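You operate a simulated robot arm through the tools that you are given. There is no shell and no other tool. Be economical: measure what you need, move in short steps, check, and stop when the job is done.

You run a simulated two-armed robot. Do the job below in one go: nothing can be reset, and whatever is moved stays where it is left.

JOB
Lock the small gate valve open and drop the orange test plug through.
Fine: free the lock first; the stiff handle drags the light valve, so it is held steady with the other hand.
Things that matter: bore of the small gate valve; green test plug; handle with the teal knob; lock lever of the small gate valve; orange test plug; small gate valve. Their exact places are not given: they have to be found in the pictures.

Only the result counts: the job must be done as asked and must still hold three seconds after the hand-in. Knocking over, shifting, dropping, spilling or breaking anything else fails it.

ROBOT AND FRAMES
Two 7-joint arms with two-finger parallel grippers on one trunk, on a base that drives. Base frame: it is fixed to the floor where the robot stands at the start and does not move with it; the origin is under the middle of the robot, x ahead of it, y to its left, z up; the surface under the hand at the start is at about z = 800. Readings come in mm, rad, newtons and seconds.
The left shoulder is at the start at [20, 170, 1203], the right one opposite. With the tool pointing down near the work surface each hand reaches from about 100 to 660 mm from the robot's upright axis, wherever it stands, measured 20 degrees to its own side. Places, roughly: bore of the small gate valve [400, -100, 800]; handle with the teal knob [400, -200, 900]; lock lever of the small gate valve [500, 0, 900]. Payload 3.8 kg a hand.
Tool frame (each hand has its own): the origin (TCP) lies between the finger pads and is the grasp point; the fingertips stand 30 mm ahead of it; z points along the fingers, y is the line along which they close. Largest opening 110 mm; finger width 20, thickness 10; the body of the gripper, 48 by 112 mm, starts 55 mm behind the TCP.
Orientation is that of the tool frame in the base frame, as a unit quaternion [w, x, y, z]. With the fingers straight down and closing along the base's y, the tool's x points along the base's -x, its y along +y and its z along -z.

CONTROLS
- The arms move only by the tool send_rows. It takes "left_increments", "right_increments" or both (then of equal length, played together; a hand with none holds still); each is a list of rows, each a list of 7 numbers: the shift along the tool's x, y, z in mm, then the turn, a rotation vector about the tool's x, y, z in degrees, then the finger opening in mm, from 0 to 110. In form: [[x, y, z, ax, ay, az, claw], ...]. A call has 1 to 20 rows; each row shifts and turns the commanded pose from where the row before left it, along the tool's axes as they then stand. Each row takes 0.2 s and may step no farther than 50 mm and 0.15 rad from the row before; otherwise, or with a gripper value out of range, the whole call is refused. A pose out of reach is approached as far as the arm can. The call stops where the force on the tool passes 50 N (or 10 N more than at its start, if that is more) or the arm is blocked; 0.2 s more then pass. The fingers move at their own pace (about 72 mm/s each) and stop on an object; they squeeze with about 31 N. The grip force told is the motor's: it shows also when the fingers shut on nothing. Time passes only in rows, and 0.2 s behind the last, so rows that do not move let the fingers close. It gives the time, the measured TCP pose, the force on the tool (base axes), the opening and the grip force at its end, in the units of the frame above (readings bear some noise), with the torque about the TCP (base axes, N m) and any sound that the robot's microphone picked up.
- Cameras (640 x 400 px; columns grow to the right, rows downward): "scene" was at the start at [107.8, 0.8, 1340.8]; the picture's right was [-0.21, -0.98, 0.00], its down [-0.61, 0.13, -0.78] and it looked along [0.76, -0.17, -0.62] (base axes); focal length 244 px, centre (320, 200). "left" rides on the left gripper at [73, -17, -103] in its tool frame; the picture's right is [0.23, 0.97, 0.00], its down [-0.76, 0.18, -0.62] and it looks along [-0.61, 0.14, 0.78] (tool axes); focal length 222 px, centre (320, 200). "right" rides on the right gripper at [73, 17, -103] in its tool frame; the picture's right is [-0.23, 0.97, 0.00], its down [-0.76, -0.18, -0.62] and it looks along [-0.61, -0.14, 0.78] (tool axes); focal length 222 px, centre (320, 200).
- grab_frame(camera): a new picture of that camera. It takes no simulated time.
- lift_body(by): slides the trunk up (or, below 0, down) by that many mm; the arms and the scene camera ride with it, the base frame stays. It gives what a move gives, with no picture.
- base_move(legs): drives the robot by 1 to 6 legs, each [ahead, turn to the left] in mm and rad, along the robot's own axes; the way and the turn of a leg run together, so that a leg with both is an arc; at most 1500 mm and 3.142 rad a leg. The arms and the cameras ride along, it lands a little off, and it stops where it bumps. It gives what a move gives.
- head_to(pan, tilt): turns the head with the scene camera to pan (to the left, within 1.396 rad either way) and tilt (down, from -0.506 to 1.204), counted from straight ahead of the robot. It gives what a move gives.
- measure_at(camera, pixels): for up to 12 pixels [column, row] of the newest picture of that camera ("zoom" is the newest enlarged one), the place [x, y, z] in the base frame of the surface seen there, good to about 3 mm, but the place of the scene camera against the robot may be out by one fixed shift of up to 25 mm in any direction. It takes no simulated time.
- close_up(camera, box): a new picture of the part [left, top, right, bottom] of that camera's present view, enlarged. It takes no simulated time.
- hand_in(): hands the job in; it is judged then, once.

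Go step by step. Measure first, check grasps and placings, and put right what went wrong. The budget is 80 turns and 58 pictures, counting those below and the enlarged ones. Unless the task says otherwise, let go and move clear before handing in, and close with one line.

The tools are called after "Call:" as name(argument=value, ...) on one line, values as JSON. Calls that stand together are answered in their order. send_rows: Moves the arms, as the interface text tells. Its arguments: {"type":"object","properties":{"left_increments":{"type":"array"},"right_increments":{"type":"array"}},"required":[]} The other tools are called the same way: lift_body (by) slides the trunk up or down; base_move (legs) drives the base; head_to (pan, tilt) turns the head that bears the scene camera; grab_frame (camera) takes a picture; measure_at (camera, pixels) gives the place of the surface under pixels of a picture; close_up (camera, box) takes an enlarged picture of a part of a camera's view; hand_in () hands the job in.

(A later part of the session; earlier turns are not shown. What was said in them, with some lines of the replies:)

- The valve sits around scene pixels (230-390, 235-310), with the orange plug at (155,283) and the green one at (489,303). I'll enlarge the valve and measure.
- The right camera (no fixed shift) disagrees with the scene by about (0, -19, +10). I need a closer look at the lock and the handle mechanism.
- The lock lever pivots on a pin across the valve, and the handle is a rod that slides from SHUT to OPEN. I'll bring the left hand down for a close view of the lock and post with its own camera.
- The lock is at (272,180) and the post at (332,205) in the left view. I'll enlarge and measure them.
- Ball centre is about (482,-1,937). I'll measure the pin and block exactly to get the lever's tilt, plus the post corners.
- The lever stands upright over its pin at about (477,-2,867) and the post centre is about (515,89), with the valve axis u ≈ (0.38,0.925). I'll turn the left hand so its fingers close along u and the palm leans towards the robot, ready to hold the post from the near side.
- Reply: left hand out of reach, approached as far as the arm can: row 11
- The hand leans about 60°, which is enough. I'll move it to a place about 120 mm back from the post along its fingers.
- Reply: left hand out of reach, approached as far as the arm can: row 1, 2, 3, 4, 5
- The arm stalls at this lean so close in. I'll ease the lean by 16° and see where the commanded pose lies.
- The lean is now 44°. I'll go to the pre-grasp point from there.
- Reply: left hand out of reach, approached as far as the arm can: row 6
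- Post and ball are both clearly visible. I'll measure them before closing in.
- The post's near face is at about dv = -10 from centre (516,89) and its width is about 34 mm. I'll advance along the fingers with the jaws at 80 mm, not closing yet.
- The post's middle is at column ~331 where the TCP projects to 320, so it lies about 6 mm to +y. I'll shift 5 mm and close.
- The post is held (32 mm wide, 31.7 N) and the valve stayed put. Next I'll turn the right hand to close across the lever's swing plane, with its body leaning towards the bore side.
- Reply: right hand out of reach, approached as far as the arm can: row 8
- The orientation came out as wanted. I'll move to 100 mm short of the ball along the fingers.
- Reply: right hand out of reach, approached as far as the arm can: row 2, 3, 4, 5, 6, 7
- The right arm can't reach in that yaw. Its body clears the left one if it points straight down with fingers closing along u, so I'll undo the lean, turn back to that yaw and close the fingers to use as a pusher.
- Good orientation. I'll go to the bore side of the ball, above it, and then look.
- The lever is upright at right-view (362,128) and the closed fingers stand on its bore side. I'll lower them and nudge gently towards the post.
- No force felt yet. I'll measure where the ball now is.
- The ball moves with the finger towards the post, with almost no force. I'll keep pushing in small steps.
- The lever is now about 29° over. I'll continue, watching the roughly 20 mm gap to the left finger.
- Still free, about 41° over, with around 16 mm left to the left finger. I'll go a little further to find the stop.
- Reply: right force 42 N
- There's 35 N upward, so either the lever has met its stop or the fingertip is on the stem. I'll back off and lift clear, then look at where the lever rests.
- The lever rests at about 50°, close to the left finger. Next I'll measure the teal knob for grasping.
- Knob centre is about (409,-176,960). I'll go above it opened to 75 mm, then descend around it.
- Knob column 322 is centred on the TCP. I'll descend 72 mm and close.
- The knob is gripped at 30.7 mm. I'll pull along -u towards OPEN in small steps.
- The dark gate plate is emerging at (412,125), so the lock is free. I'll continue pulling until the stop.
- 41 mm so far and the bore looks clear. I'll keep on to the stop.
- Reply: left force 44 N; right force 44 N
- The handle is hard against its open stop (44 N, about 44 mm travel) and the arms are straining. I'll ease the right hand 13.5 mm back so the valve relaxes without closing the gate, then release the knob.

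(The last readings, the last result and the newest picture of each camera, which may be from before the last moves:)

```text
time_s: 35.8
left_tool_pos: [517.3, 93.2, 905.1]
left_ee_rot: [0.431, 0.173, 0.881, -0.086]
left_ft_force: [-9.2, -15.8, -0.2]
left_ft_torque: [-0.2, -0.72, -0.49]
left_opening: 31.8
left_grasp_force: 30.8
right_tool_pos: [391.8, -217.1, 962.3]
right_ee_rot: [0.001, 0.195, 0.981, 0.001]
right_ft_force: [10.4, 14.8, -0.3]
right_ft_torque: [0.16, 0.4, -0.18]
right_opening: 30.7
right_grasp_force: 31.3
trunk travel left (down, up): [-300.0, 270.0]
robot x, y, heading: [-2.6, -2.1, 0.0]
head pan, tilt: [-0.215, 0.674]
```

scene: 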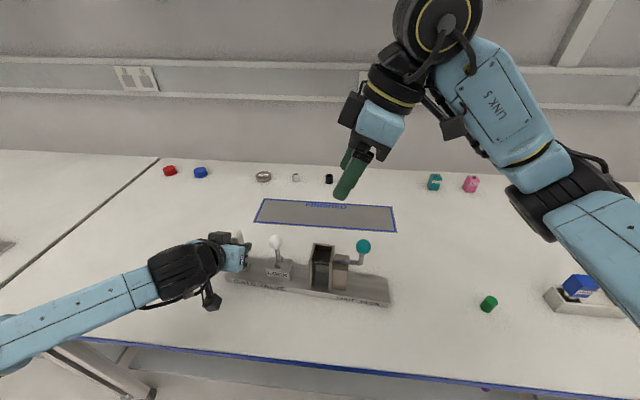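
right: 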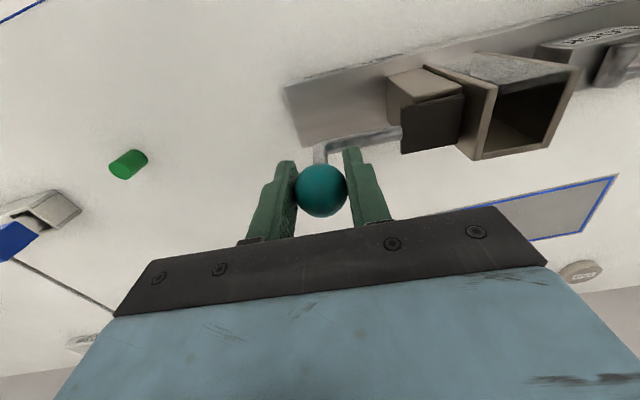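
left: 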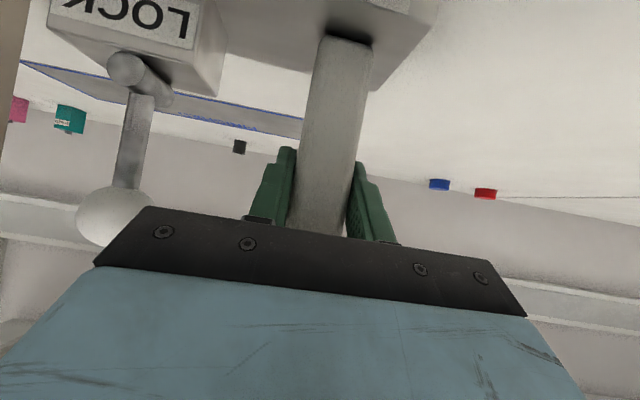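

Relaxed, with the handle still held at its stop. I'll release the knob and lift.

Call:
send_rows(right_increments=[[0, 0, 0, 0, 0, 0, 40], [0, 0, 0, 0, 0, 0, 75], [0, 0, 0, 0, 0, 0, 75], [0, 0, -30, 0, 0, 0, 75], [0, 0, -40, 0, 0, 0, 75], [0, 0, 0, 0, 0, 0, 75]])

Call:
grab_frame(camera="right")

Call:
close_up(camera="scene", box=[190, 200, 410, 320])

```text
time_s: 37.2
left_tool_pos: [517.6, 93.5, 903.3]
left_ee_rot: [0.431, 0.173, 0.882, -0.083]
left_ft_force: [2.0, 1.5, -0.3]
left_ft_torque: [0.03, -0.33, 0.42]
left_opening: 31.8
left_grasp_force: 31.1
right_tool_pos: [393.0, -214.3, 1030.6]
right_ee_rot: [0.0, 0.193, 0.981, 0.001]
right_ft_force: [-0.5, 0.4, 0.4]
right_ft_torque: [-0.02, 0.04, 0.0]
right_opening: 75.0
right_grasp_force: 0.1
trunk travel left (down, up): [-300.0, 270.0]
robot x, y, heading: [4.8, -3.0, -0.001]
head pan, tilt: [-0.215, 0.674]
```

```text
25 pictures are left
```

right: 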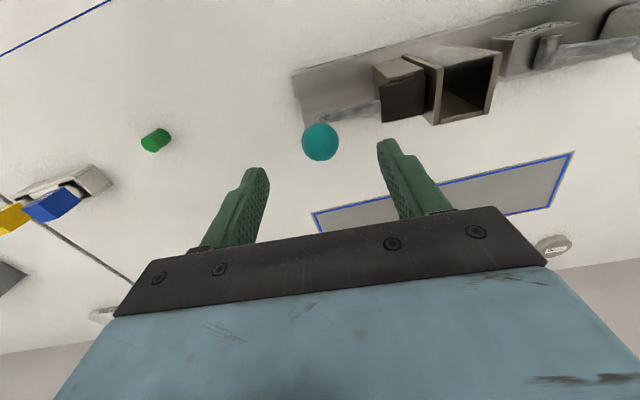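

```text
2.91 times, centred on (300, 260) of scene
```

zoom: 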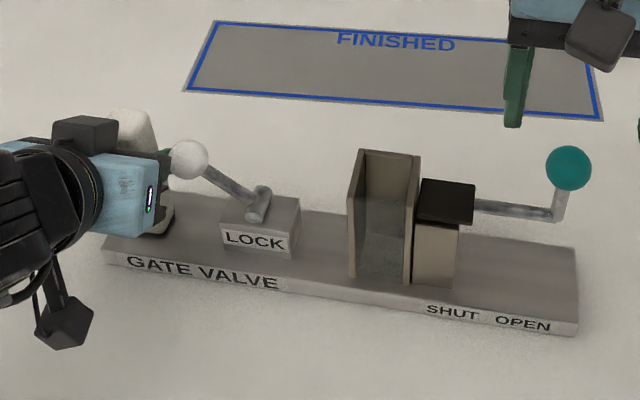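

The gate is fully open with the plate out at zoom (445,200). The left hand's lower finger lies between the post and the lever, so opening it will swing the lever back most of the way. I'll open it slowly and watch.

Call:
send_rows(left_increments=[[0, 0, 0, 0, 0, 0, 45], [0, 0, 0, 0, 0, 0, 60], [0, 0, 0, 0, 0, 0, 75], [0, 0, 0, 0, 0, 0, 90], [0, 0, 0, 0, 0, 0, 100], [0, 0, 0, 0, 0, 0, 108], [0, 0, 0, 0, 0, 0, 108]])

Call:
close_up(camera="scene", box=[190, 200, 410, 320])

Call:
grab_frame(camera="left")

```text
time_s: 38.8
left_tool_pos: [518.4, 93.0, 905.2]
left_ee_rot: [0.429, 0.173, 0.882, -0.084]
left_ft_force: [0.2, 1.7, 1.0]
left_ft_torque: [-0.07, 0.01, -0.01]
left_opening: 107.1
left_grasp_force: 0.1
right_tool_pos: [392.0, -215.9, 1030.7]
right_ee_rot: [0.001, 0.193, 0.981, 0.001]
right_ft_force: [0.6, -0.3, -0.8]
right_ft_torque: [-0.01, 0.0, 0.0]
right_opening: 75.0
right_grasp_force: 0.0
trunk travel left (down, up): [-300.0, 270.0]
robot x, y, heading: [1.1, 0.9, 0.001]
head pan, tilt: [-0.215, 0.674]
```

```text
2.91 times, centred on (300, 260) of scene
```

zoom: 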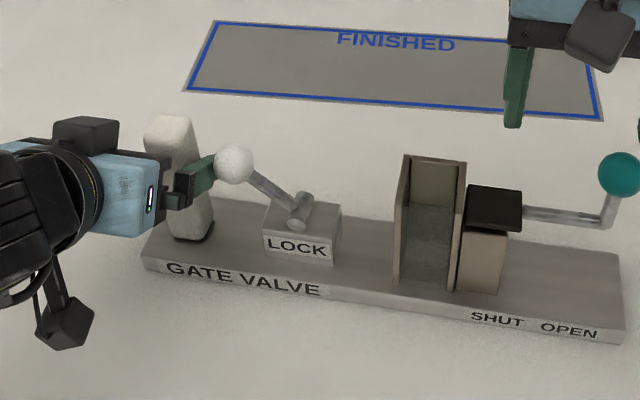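

```text
22 pictures are left
```

left: 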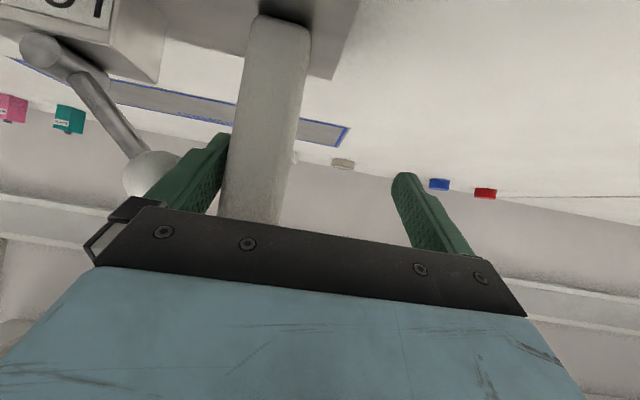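

Opening slid the whole light valve about 35 mm instead of turning the lever, so the valve must be held while relocking. Closing the left hand again will pull the post back to centre, which puts the valve back where it was.

Call:
send_rows(left_increments=[[0, 0, 0, 0, 0, 0, 95], [0, 0, 0, 0, 0, 0, 85], [0, 0, 0, 0, 0, 0, 75], [0, 0, 0, 0, 0, 0, 65], [0, 0, 0, 0, 0, 0, 55], [0, 0, 0, 0, 0, 0, 45], [0, 0, 0, 0, 0, 0, 37], [0, 0, 0, 0, 0, 0, 30], [0, 0, 0, 0, 0, 0, 0], [0, 0, 0, 0, 0, 0, 0], [0, 0, 0, 0, 0, 0, 0]])

Call:
close_up(camera="scene", box=[190, 200, 410, 320])

Call:
grab_frame(camera="right")

```text
time_s: 41.2
left_tool_pos: [517.8, 93.6, 904.9]
left_ee_rot: [0.43, 0.173, 0.882, -0.085]
left_ft_force: [0.7, -1.9, 0.6]
left_ft_torque: [-0.17, 0.22, -0.23]
left_opening: 32.0
left_grasp_force: 31.3
right_tool_pos: [392.7, -216.6, 1030.5]
right_ee_rot: [0.0, 0.194, 0.981, 0.0]
right_ft_force: [-0.1, -0.3, 1.2]
right_ft_torque: [-0.01, 0.01, 0.0]
right_opening: 74.7
right_grasp_force: 0.0
trunk travel left (down, up): [-300.0, 270.0]
robot x, y, heading: [2.1, 0.5, -0.003]
head pan, tilt: [-0.215, 0.674]
```

```text
2.91 times, centred on (300, 260) of scene
```

zoom: 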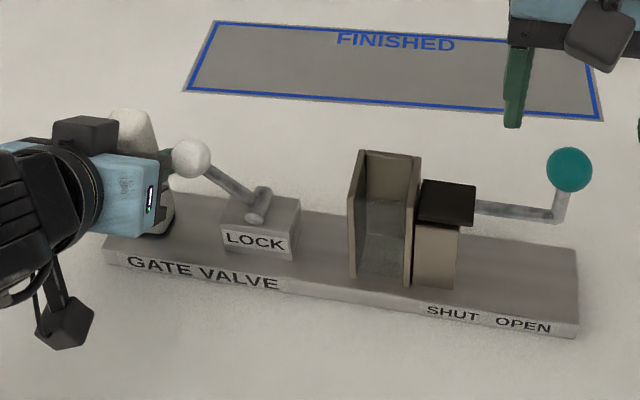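

```text
20 pictures are left
```

right: 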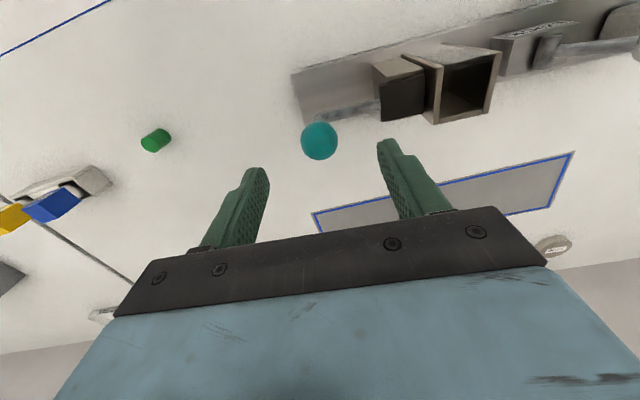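

The valve is back where it was. I'll measure the bore's top rim, since the right hand will clamp the rim wall nearest the lock.

Call:
close_up(camera="right", box=[360, 20, 560, 140])

Call:
measure_at(camera="right", pixels=[[499, 60], [497, 80], [492, 105], [434, 120], [487, 112], [430, 75], [441, 80], [444, 110], [432, 62], [502, 52]])

```text
3.20 times, centred on (460, 80) of right
```

zoom: 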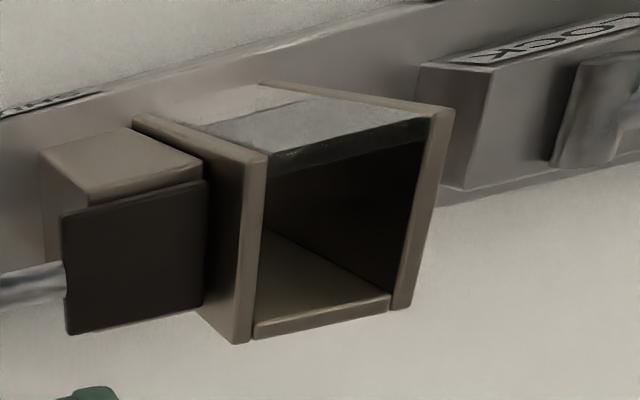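

```text
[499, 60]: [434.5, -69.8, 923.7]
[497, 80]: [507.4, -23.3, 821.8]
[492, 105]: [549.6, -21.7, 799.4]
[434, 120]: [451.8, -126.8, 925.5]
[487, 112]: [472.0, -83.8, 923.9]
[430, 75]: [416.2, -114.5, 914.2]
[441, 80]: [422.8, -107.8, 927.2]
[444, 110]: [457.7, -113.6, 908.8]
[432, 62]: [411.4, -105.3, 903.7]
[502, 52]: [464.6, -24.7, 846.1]
```

Call:
measure_at(camera="zoom", pixels=[[441, 125], [424, 210], [404, 298], [259, 170], [250, 250], [241, 335], [320, 325], [350, 140], [380, 118], [300, 155], [330, 240]])

```text
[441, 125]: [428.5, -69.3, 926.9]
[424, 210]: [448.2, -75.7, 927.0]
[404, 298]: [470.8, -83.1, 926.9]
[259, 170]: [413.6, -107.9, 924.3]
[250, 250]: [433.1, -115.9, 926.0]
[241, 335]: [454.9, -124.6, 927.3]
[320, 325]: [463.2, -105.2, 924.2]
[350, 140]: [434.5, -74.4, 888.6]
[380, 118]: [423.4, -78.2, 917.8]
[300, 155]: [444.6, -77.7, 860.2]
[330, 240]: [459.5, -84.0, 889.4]
```

The lock-side rim wall is centred at (448,-76), top z 927. I'll go above it with the jaws at 42 mm.

Call:
send_rows(right_increments=[[0.5, 37.8, 0, 0, 0, 0, 42], [0.5, 37.8, 0, 0, 0, 0, 42], [0.6, 37.8, 0, 0, 0, 0, 42], [0.6, 37.8, 0, 0, 0, 0, 42], [0, 0, 30, 0, 0, 0, 42], [0, 0, 33, 0, 0, 0, 42], [0, 0, 0, 0, 0, 0, 42]])

Call:
grab_frame(camera="right")

```text
time_s: 42.8
left_tool_pos: [517.7, 93.8, 904.0]
left_ee_rot: [0.43, 0.171, 0.883, -0.083]
left_ft_force: [-1.0, 0.5, 2.3]
left_ft_torque: [-0.17, 0.13, -0.13]
left_opening: 31.6
left_grasp_force: 31.4
right_tool_pos: [445.0, -76.9, 968.8]
right_ee_rot: [0.0, 0.194, 0.981, 0.0]
right_ft_force: [0.4, 0.2, -0.1]
right_ft_torque: [0.0, 0.03, 0.03]
right_opening: 42.1
right_grasp_force: 0.0
trunk travel left (down, up): [-300.0, 270.0]
robot x, y, heading: [-1.5, 0.7, -0.004]
head pan, tilt: [-0.215, 0.674]
```

```text
18 pictures are left
```

right: 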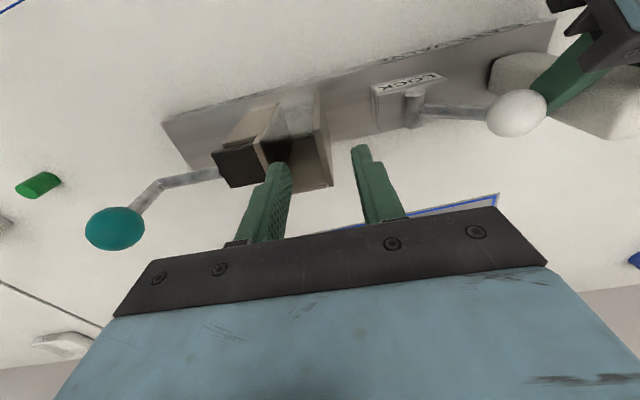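

The inner finger is over the bore and the outer one is beyond the wall. I'll descend and clamp.

Call:
send_rows(right_increments=[[-2.3, 2, 0, 0, 0, 0, 42], [0, 0, 12, 0, 0, 0, 42], [0, 0, 12, 0, 0, 0, 42], [0, 0, 12, 0, 0, 0, 42], [0, 0, 0, 0, 0, 0, 25], [0, 0, 0, 0, 0, 0, 10], [0, 0, 0, 0, 0, 0, 0], [0, 0, 0, 0, 0, 0, 0]])

```text
time_s: 44.6
left_tool_pos: [516.5, 93.6, 904.5]
left_ee_rot: [0.43, 0.172, 0.882, -0.084]
left_ft_force: [-1.7, 1.9, 3.6]
left_ft_torque: [-0.14, 0.17, -0.14]
left_opening: 31.6
left_grasp_force: 31.0
right_tool_pos: [447.5, -76.5, 931.7]
right_ee_rot: [0.0, 0.194, 0.981, -0.001]
right_ft_force: [1.2, -0.8, 0.7]
right_ft_torque: [0.02, -0.01, 0.08]
right_opening: 5.7
right_grasp_force: 30.8
trunk travel left (down, up): [-300.0, 270.0]
robot x, y, heading: [2.5, 0.2, 0.0]
head pan, tilt: [-0.215, 0.674]
```

The right hand clamps the 5.7 mm wall. I'll open the left slowly again to swing the lever back while the valve is held.

Call:
send_rows(left_increments=[[0, 0, 0, 0, 0, 0, 40], [0, 0, 0, 0, 0, 0, 48], [0, 0, 0, 0, 0, 0, 56], [0, 0, 0, 0, 0, 0, 64], [0, 0, 0, 0, 0, 0, 70], [0, 0, 0, 0, 0, 0, 70]])

Call:
close_up(camera="scene", box=[190, 200, 410, 320])

```text
time_s: 46.0
left_tool_pos: [517.7, 93.2, 904.2]
left_ee_rot: [0.43, 0.173, 0.882, -0.084]
left_ft_force: [-0.7, 0.4, -0.5]
left_ft_torque: [0.03, -0.04, -0.01]
left_opening: 69.9
left_grasp_force: 0.1
right_tool_pos: [447.0, -75.8, 932.7]
right_ee_rot: [0.0, 0.193, 0.981, -0.002]
right_ft_force: [-1.0, -1.9, -0.9]
right_ft_torque: [-0.11, -0.18, 0.03]
right_opening: 5.8
right_grasp_force: 31.2
trunk travel left (down, up): [-300.0, 270.0]
robot x, y, heading: [2.5, -2.6, -0.001]
head pan, tilt: [-0.215, 0.674]
```

```text
2.91 times, centred on (300, 260) of scene
```

zoom: 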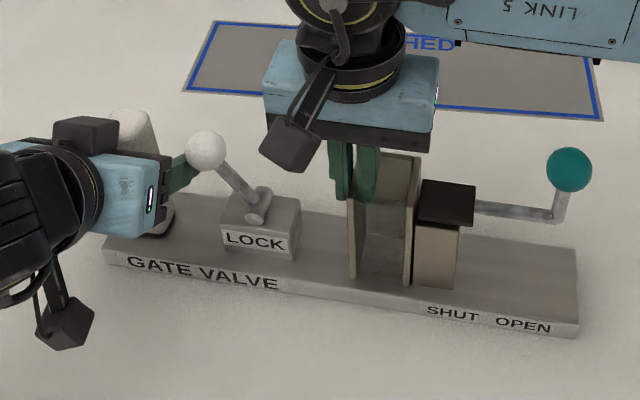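

The lever is now swinging back at zoom (206,150) and the valve stays put. I'll open the left further.

Call:
send_rows(left_increments=[[0, 0, 0, 0, 0, 0, 78], [0, 0, 0, 0, 0, 0, 86], [0, 0, 0, 0, 0, 0, 94], [0, 0, 0, 0, 0, 0, 102], [0, 0, 0, 0, 0, 0, 108], [0, 0, 0, 0, 0, 0, 108]])

Call:
grab_frame(camera="left")

```text
time_s: 47.4
left_tool_pos: [516.9, 93.4, 904.1]
left_ee_rot: [0.431, 0.173, 0.882, -0.085]
left_ft_force: [0.0, 0.4, 0.0]
left_ft_torque: [-0.02, -0.03, -0.04]
left_opening: 107.9
left_grasp_force: 0.1
right_tool_pos: [447.2, -74.7, 932.5]
right_ee_rot: [0.0, 0.193, 0.981, 0.0]
right_ft_force: [-2.0, -2.3, 0.2]
right_ft_torque: [-0.13, -0.07, 0.08]
right_opening: 5.9
right_grasp_force: 31.1
trunk travel left (down, up): [-300.0, 270.0]
robot x, y, heading: [1.3, 0.4, 0.001]
head pan, tilt: [-0.215, 0.674]
```

```text
16 pictures are left
```

left: 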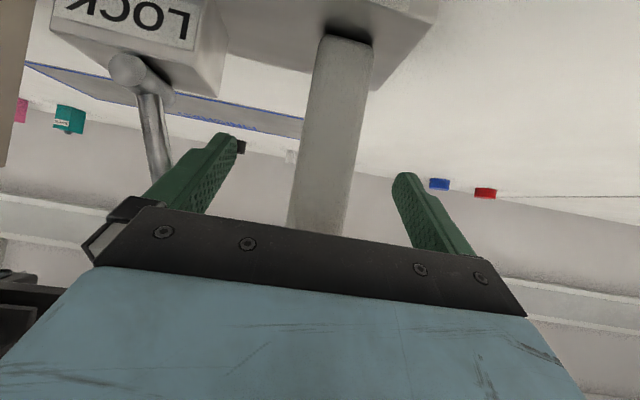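

The lever is partly upright. With the post clear of the other finger by about 38 mm, I'll slide the left hand towards the lock in small steps.

Call:
send_rows(left_increments=[[0, -4, 0, 0, 0, 0, 108], [0, -4, 0, 0, 0, 0, 108], [0, -4, 0, 0, 0, 0, 108], [0, -4, 0, 0, 0, 0, 108], [0, -4, 0, 0, 0, 0, 108], [0, 0, 0, 0, 0, 0, 108]])

Call:
grab_frame(camera="left")

```text
time_s: 48.8
left_tool_pos: [514.6, 86.3, 904.2]
left_ee_rot: [0.429, 0.173, 0.883, -0.084]
left_ft_force: [-0.7, 0.8, -2.0]
left_ft_torque: [0.1, -0.08, -0.01]
left_opening: 108.0
left_grasp_force: 0.1
left hand out of reach, approached as far as the arm can: row 2, 4, 5
right_tool_pos: [447.7, -74.9, 931.3]
right_ee_rot: [0.0, 0.194, 0.981, 0.0]
right_ft_force: [0.4, -2.1, 0.0]
right_ft_torque: [-0.06, -0.01, 0.01]
right_opening: 5.9
right_grasp_force: 31.0
trunk travel left (down, up): [-300.0, 270.0]
robot x, y, heading: [-0.7, 1.8, -0.002]
head pan, tilt: [-0.215, 0.674]
```

```text
15 pictures are left
```

left: 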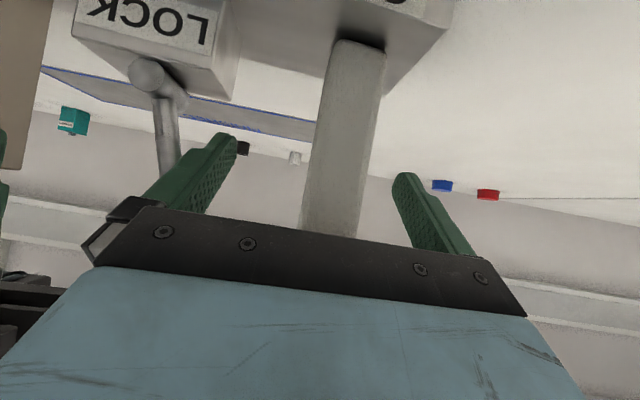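

The arm limit stops it at this lean. I'll reduce the lean by 14° and continue.

Call:
send_rows(left_increments=[[0, 0, 0, 0, 7, 0, 108], [0, 0, 0, 0, 7, 0, 108], [0, -4, 0, 0, 0, 0, 108], [0, -4, 0, 0, 0, 0, 108], [0, -4, 0, 0, 0, 0, 108], [0, -4, 0, 0, 0, 0, 108], [0, 0, 0, 0, 0, 0, 108]])

Call:
grab_frame(camera="left")

```text
time_s: 50.4
left_tool_pos: [509.8, 70.7, 904.0]
left_ee_rot: [0.319, 0.181, 0.928, -0.062]
left_ft_force: [1.6, 9.3, -1.9]
left_ft_torque: [-0.11, 0.0, -0.17]
left_opening: 103.7
left_grasp_force: 0.1
right_tool_pos: [447.2, -76.8, 931.2]
right_ee_rot: [0.0, 0.193, 0.981, -0.001]
right_ft_force: [-3.1, -7.0, 0.7]
right_ft_torque: [-0.05, -0.02, -0.43]
right_opening: 5.8
right_grasp_force: 30.9
trunk travel left (down, up): [-300.0, 270.0]
robot x, y, heading: [1.1, -1.9, -0.001]
head pan, tilt: [-0.215, 0.674]
```

```text
14 pictures are left
```

left: 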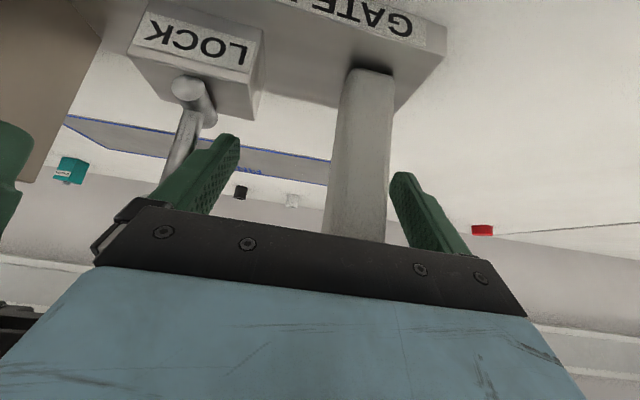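

Force rose to 9 N. I'll check the lever angle in the scene view.

Call:
close_up(camera="scene", box=[220, 210, 340, 310])

```text
4.00 times, centred on (280, 260) of scene
```

zoom: 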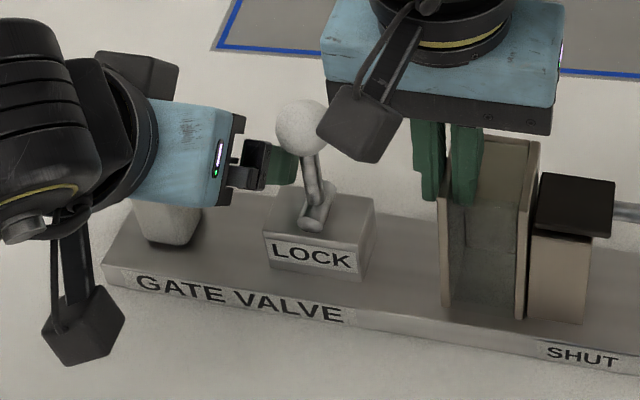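

The lever is now as upright as at the start (or slightly more) and against its stop. I'll ease the left hand off and withdraw it along its fingers.

Call:
send_rows(left_increments=[[0, 6, 0, 0, 0, 0, 108], [0, 6, 0, 0, 0, 0, 108], [0, 3, -30, 0, 0, 0, 108], [0, 3, -40, 0, 0, 0, 108], [0, 3, -40, 0, 0, 0, 108], [-10, 20, -30, 0, 0, 0, 108], [0, 0, 0, 0, 0, 0, 108]])

Call:
close_up(camera="scene", box=[210, 210, 410, 320])

```text
time_s: 52.0
left_tool_pos: [451.9, 140.3, 1023.3]
left_ee_rot: [0.32, 0.181, 0.928, -0.062]
left_ft_force: [-0.8, -0.5, -0.7]
left_ft_torque: [0.0, -0.01, -0.03]
left_opening: 107.7
left_grasp_force: 0.1
right_tool_pos: [447.2, -75.1, 931.4]
right_ee_rot: [-0.001, 0.193, 0.981, 0.0]
right_ft_force: [-1.1, -0.2, -0.1]
right_ft_torque: [-0.04, -0.09, -0.28]
right_opening: 5.9
right_grasp_force: 30.6
trunk travel left (down, up): [-300.0, 270.0]
robot x, y, heading: [0.2, 0.0, 0.001]
head pan, tilt: [-0.215, 0.674]
```

```text
3.20 times, centred on (310, 265) of scene
```

zoom: 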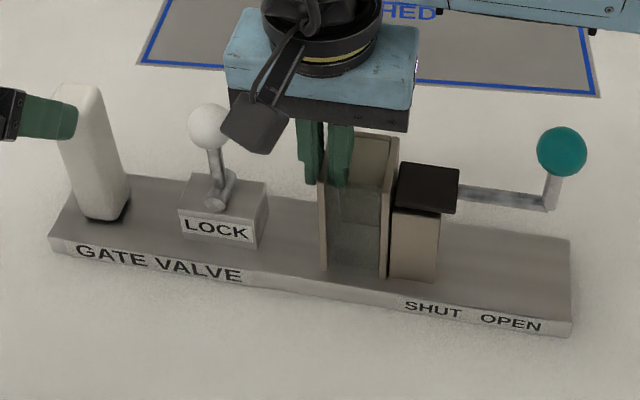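

The lever matches its original locked pose (zoom ball (208,127), pin (213,202)). I'll release the rim with the right hand and move it away, while the left hand turns upright.

Call:
send_rows(left_increments=[[0, 0, 0, 0, 0, 0, 90], [0, 0, 0, 0, 0, 0, 70], [0, 0, 0, 0, 7.6, 0, 70], [0, 0, 0, 0, 7.6, 0, 70], [0, 0, 0, 0, 7.6, 0, 70], [0, 0, 0, 0, 7.6, 0, 70], [0, 0, 0, 0, 7.6, 0, 70], [-13, 40, 0, 0, 0, 0, 70], [-14, 40, 0, 0, 0, 0, 70], [-14, 30, 0, 0, 0, 0, 70]], right_increments=[[0, 0, 0, 0, 0, 0, 20], [0, 0, 0, 0, 0, 0, 36], [0, 0, 0, 0, 0, 0, 36], [0, 0, -20, 0, 0, 0, 36], [0, 0, -40, 0, 0, 0, 36], [0, 0, -45, 0, 0, 0, 36], [0, -45, -20, 0, 0, 0, 36], [0, -45, 0, 0, 0, 0, 36], [0, -45, 0, 0, 0, 0, 36], [0, -45, 0, 0, 0, 0, 36]])

Call:
grab_frame(camera="left")

```text
time_s: 54.2
left_tool_pos: [532.0, 225.6, 1020.7]
left_ee_rot: [-0.001, 0.192, 0.981, -0.001]
left_ft_force: [0.4, -0.1, 0.3]
left_ft_torque: [-0.01, 0.01, -0.01]
left_opening: 70.1
left_grasp_force: 0.1
right_tool_pos: [378.0, -243.9, 1056.2]
right_ee_rot: [0.001, 0.192, 0.981, 0.001]
right_ft_force: [-0.8, -0.2, -0.4]
right_ft_torque: [0.02, 0.01, 0.0]
right_opening: 35.8
right_grasp_force: 0.0
trunk travel left (down, up): [-300.0, 270.0]
robot x, y, heading: [1.9, 0.2, -0.0]
head pan, tilt: [-0.215, 0.674]
```

```text
11 pictures are left
```

left: 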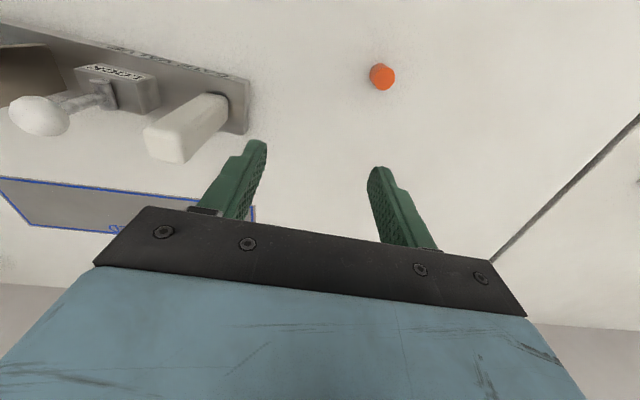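

Orange plug at left-view (382,77). I'll measure it and the bore rim (pixels at left edge).

Call:
measure_at(camera="left", pixels=[[384, 76], [393, 78], [376, 72], [384, 67], [384, 86], [372, 82], [420, 90]])

```text
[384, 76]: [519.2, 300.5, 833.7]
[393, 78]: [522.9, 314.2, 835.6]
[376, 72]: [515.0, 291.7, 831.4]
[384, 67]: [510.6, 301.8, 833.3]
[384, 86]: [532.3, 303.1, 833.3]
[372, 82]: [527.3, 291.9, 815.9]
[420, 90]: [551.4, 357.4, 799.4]
```

Plug top centre is about (519,301,833), roughly 26 mm across and standing. I'll move above it to z≈900 and check the centring.

Call:
send_rows(left_increments=[[20.4, 32.4, 0, 0, 0, 0, 70], [20.4, 32.4, 0, 0, 0, 0, 70], [0, 0, 40, 0, 0, 0, 70], [0, 0, 40, 0, 0, 0, 70], [0, 0, 40, 0, 0, 0, 70], [0, 0, 0, 0, 0, 0, 70]])

Call:
grab_frame(camera="left")

```text
time_s: 55.6
left_tool_pos: [517.4, 301.8, 902.1]
left_ee_rot: [0.0, 0.193, 0.981, 0.001]
left_ft_force: [0.4, -0.2, 0.8]
left_ft_torque: [0.0, -0.02, 0.03]
left_opening: 69.8
left_grasp_force: 0.1
right_tool_pos: [378.8, -242.4, 1055.6]
right_ee_rot: [0.0, 0.192, 0.981, 0.0]
right_ft_force: [-0.8, -0.7, -0.7]
right_ft_torque: [-0.01, -0.01, -0.01]
right_opening: 35.9
right_grasp_force: 0.0
trunk travel left (down, up): [-300.0, 270.0]
robot x, y, heading: [-1.0, -0.4, 0.0]
head pan, tilt: [-0.215, 0.674]
```

```text
10 pictures are left
```

left: 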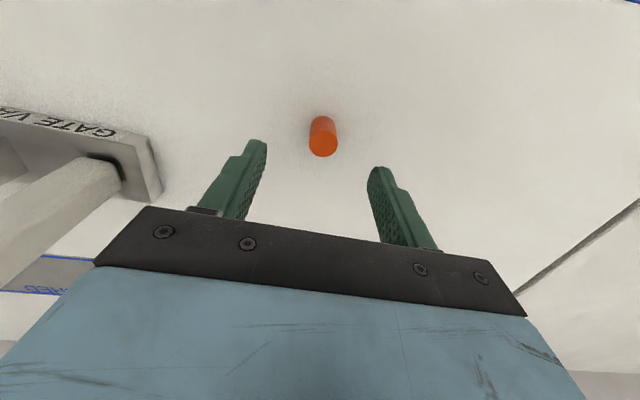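

The plug top at (323,143) sits right on the tool axis. I'll descend to z≈847 (so the plug sticks out below the tips) and close.

Call:
send_rows(left_increments=[[0, 1.5, 20, 0, 0, 0, 70], [0, 0, 20, 0, 0, 0, 70], [0, 0, 15, 0, 0, 0, 70], [0, 0, 0, 0, 0, 0, 40], [0, 0, 0, 0, 0, 0, 25], [0, 0, 0, 0, 0, 0, 0], [0, 0, 0, 0, 0, 0, 0], [0, 0, 0, 0, 0, 0, 0]])

Call:
grab_frame(camera="left")

```text
time_s: 57.4
left_tool_pos: [517.9, 301.8, 846.9]
left_ee_rot: [-0.001, 0.193, 0.981, 0.0]
left_ft_force: [-0.3, -0.3, -0.5]
left_ft_torque: [0.01, -0.04, -0.01]
left_opening: 21.9
left_grasp_force: 31.1
right_tool_pos: [379.0, -243.5, 1053.9]
right_ee_rot: [0.0, 0.194, 0.981, 0.0]
right_ft_force: [0.1, -1.5, -1.2]
right_ft_torque: [-0.01, 0.03, 0.01]
right_opening: 36.0
right_grasp_force: 0.1
trunk travel left (down, up): [-300.0, 270.0]
robot x, y, heading: [-1.1, 3.4, 0.003]
head pan, tilt: [-0.215, 0.674]
```

```text
9 pictures are left
```

left: 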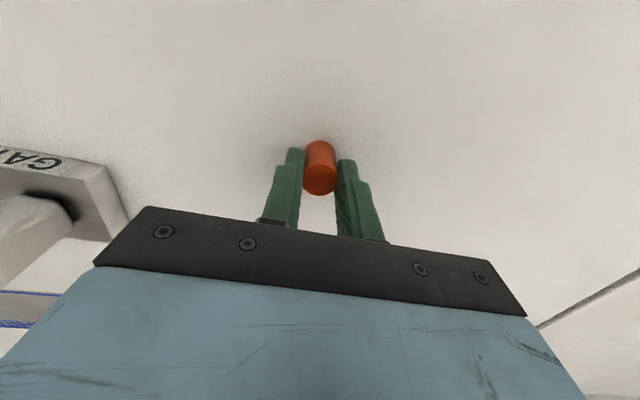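

The plug is held (21.9 mm). I'll lift it, carry it over the bore at a safe height and move the right hand farther off.

Call:
send_rows(left_increments=[[0, 0, -42, 0, 0, 0, 0], [0, 0, -42, 0, 0, 0, 0], [0, 0, -42, 0, 0, 0, 0], [0, 0, -42, 0, 0, 0, 0], [0, 0, -42, 0, 0, 0, 0], [-8.13, -39.7, 0, 0, 0, 0, 0], [-8.13, -39.7, 0, 0, 0, 0, 0], [-8.13, -39.7, 0, 0, 0, 0, 0], [-8.13, -39.7, 0, 0, 0, 0, 0], [-8.13, -39.7, 0, 0, 0, 0, 0], [-8.13, -39.7, 0, 0, 0, 0, 0], [-8.13, -39.7, 0, 0, 0, 0, 0], [-8.13, -39.7, 0, 0, 0, 0, 0], [-8.13, -39.7, 0, 0, 0, 0, 0], [-8.13, -39.7, 0, 0, 0, 0, 0], [0, 0, 0, 0, 0, 0, 0]], right_increments=[[0, -30, -20, 0, 0, 0, 36], [0, -30, -20, 0, 0, 0, 36], [0, -30, -20, 0, 0, 0, 36], [0, -30, -20, 0, 0, 0, 36], [0, 0, 0, 0, 0, 0, 36], [0, 0, 0, 0, 0, 0, 36], [0, 0, 0, 0, 0, 0, 36], [0, 0, 0, 0, 0, 0, 36], [0, 0, 0, 0, 0, 0, 36], [0, 0, 0, 0, 0, 0, 36], [0, 0, 0, 0, 0, 0, 36], [0, 0, 0, 0, 0, 0, 36], [0, 0, 0, 0, 0, 0, 36], [0, 0, 0, 0, 0, 0, 36], [0, 0, 0, 0, 0, 0, 36], [0, 0, 0, 0, 0, 0, 36]])

Call:
grab_frame(camera="left")

```text
time_s: 60.8
left_tool_pos: [443.5, -96.1, 1056.1]
left_ee_rot: [0.0, 0.191, 0.982, 0.0]
left_ft_force: [-0.2, 1.1, -0.4]
left_ft_torque: [-0.04, 0.0, -0.02]
left_opening: 21.8
left_grasp_force: 30.7
right_tool_pos: [332.5, -350.0, 1138.1]
right_ee_rot: [0.0, 0.192, 0.981, 0.0]
right_ft_force: [-0.4, 0.6, 0.1]
right_ft_torque: [-0.01, 0.01, 0.0]
right_opening: 36.0
right_grasp_force: 0.1
trunk travel left (down, up): [-300.0, 270.0]
robot x, y, heading: [0.1, -3.3, 0.001]
head pan, tilt: [-0.215, 0.674]
```

```text
8 pictures are left
```

left: 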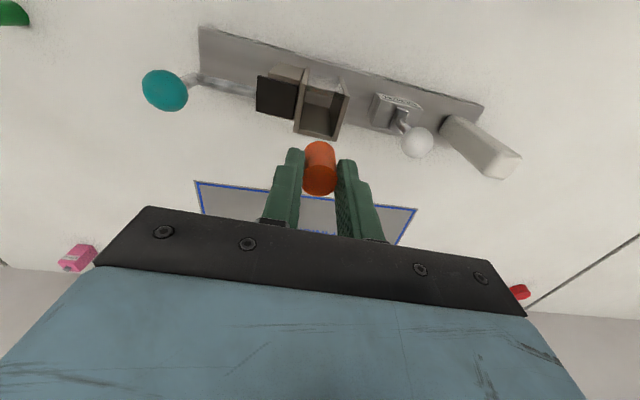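

Bore rim is visible around (303-346, 85-138). I'll enlarge and measure to align exactly.

Call:
close_up(camera="left", box=[280, 65, 376, 155])

```text
4.44 times, centred on (328, 110) of left
```

zoom: 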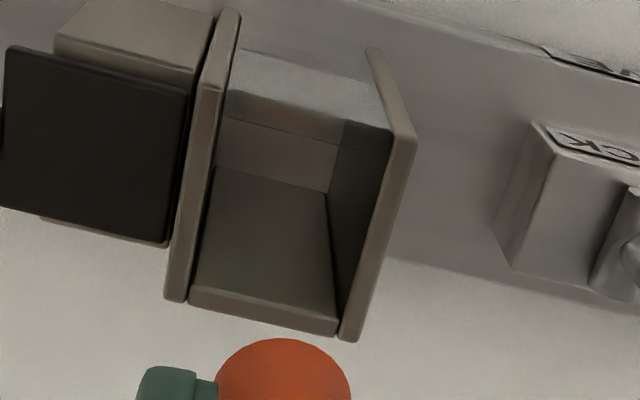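

Call:
measure_at(camera="zoom", pixels=[[404, 148], [380, 235], [352, 330], [210, 100], [192, 200], [176, 290], [262, 312], [310, 118], [290, 105], [340, 125], [325, 325]])

```text
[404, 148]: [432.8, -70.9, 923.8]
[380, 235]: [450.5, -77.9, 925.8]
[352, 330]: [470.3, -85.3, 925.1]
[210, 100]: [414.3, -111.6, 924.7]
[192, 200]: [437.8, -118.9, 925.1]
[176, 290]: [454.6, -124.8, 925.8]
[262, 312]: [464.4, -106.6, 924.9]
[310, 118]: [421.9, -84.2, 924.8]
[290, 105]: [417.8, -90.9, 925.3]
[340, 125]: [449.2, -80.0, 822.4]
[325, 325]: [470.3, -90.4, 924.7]
```

Bore centre works out at (442,-97.7) against the TCP's (443.5,-96.1). I'll correct by 2 mm and descend so the plug's lower end sits inside the rim, fingertips just above it.

Call:
send_rows(left_increments=[[0.8, -2, 20, 0, 0, 0, 0], [0, 0, 25, 0, 0, 0, 0], [0, 0, 25, 0, 0, 0, 0], [0, 0, 15, 0, 0, 0, 0], [0, 0, 10, 0, 0, 0, 0], [0, 0, 0, 0, 0, 0, 0]])

Call:
close_up(camera="left", box=[200, 80, 440, 230])

```text
time_s: 62.2
left_tool_pos: [441.8, -99.5, 960.8]
left_ee_rot: [0.0, 0.191, 0.982, 0.0]
left_ft_force: [0.2, -0.2, -0.3]
left_ft_torque: [0.04, 0.01, 0.01]
left_opening: 21.7
left_grasp_force: 30.7
right_tool_pos: [333.7, -352.4, 1136.7]
right_ee_rot: [0.0, 0.193, 0.981, 0.0]
right_ft_force: [0.9, 0.0, -0.4]
right_ft_torque: [0.0, 0.01, -0.01]
right_opening: 35.7
right_grasp_force: 0.0
trunk travel left (down, up): [-300.0, 270.0]
robot x, y, heading: [-2.0, 0.7, 0.002]
head pan, tilt: [-0.215, 0.674]
```

```text
2.67 times, centred on (320, 155) of left
```

zoom: 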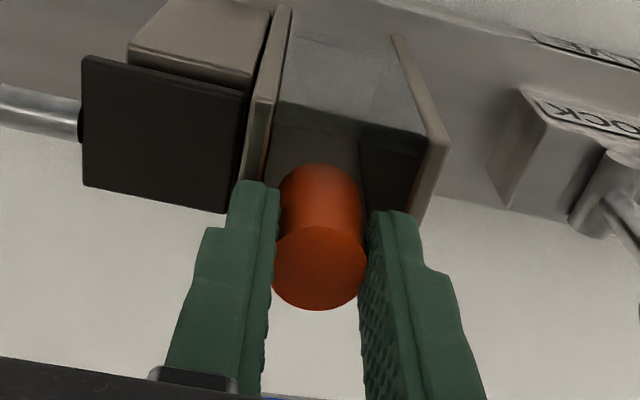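

The plug tip is inside the rim but about 2 mm towards the gate side. I'll shift 2 mm, then open the fingers to drop it.

Call:
send_rows(left_increments=[[0, 2, 0, 0, 0, 0, 0], [0, 0, 0, 0, 0, 0, 0], [0, 0, 0, 0, 0, 0, 50], [0, 0, 0, 0, 0, 0, 60], [0, 0, 0, 0, 0, 0, 60], [0, 0, -30, 0, 0, 0, 60], [0, 0, -40, 0, 0, 0, 60], [0, 0, 0, 0, 0, 0, 60]])

Call:
grab_frame(camera="left")

```text
time_s: 64.0
left_tool_pos: [444.4, -94.2, 1032.0]
left_ee_rot: [0.0, 0.193, 0.981, -0.001]
left_ft_force: [-0.2, -0.2, 0.4]
left_ft_torque: [-0.01, 0.0, 0.01]
left_opening: 60.0
left_grasp_force: 0.0
right_tool_pos: [334.0, -351.8, 1137.2]
right_ee_rot: [0.0, 0.193, 0.981, 0.0]
right_ft_force: [0.3, -1.3, 0.3]
right_ft_torque: [-0.02, -0.02, 0.0]
right_opening: 35.9
right_grasp_force: 0.2
trunk travel left (down, up): [-300.0, 270.0]
robot x, y, heading: [1.3, 2.2, -0.004]
head pan, tilt: [-0.215, 0.674]
```

```text
5 pictures are left
```

left: 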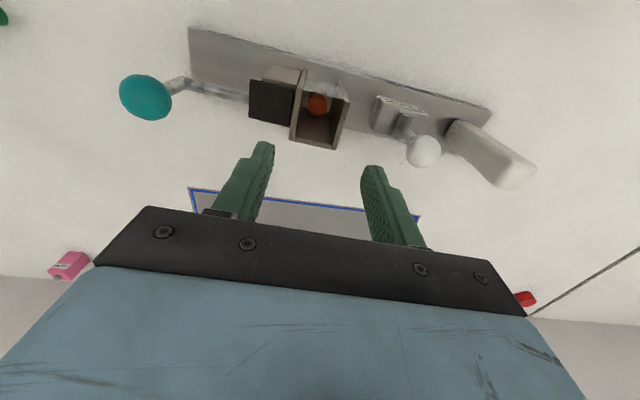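

The plug has dropped deep into the bore (317,103). I'll move the left hand clear and verify from the scene camera.

Call:
send_rows(left_increments=[[0, 0, -40, 0, 0, 0, 60], [0, 0, -40, 0, 0, 0, 60], [0, 45, 0, 0, 0, 0, 60], [0, 45, 0, 0, 0, 0, 60], [0, 45, 0, 0, 0, 0, 60], [0, 45, 0, 0, 0, 0, 60], [0, 45, 0, 0, 0, 0, 60], [0, 0, 0, 0, 0, 0, 60]])

Call:
close_up(camera="scene", box=[210, 210, 410, 320])

```text
time_s: 65.8
left_tool_pos: [527.4, 106.8, 1110.5]
left_ee_rot: [0.0, 0.193, 0.981, 0.002]
left_ft_force: [-0.4, -0.5, 0.0]
left_ft_torque: [0.01, -0.02, -0.02]
left_opening: 60.0
left_grasp_force: 0.0
right_tool_pos: [334.4, -351.9, 1136.6]
right_ee_rot: [0.0, 0.193, 0.981, 0.0]
right_ft_force: [0.2, -0.7, -0.8]
right_ft_torque: [0.0, -0.01, 0.05]
right_opening: 36.0
right_grasp_force: 0.0
trunk travel left (down, up): [-300.0, 270.0]
robot x, y, heading: [0.6, -2.9, 0.003]
head pan, tilt: [-0.215, 0.674]
```

```text
3.20 times, centred on (310, 265) of scene
```

zoom: 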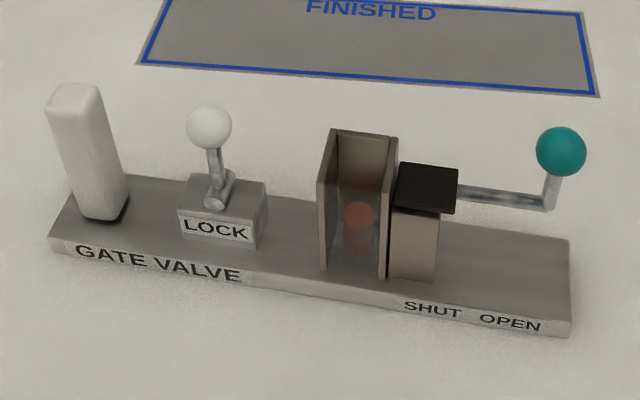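

The orange plug stands at the bottom of the bore at zoom (358,230). The handle is at OPEN, the lock lever is back in its original upright position, and both hands are clear, so I'm handing in.

Call:
hand_in()

```text
The job is handed in.
```

I opened the small gate valve, put its lock lever back in its original locked position and dropped the orange plug through the bore. The lock is judged only by the lever's position and stop, as I didn't test it by pushing the handle. The valve slid about 35 mm along the table when I first tried to relock it, and I moved it back to where it had been.
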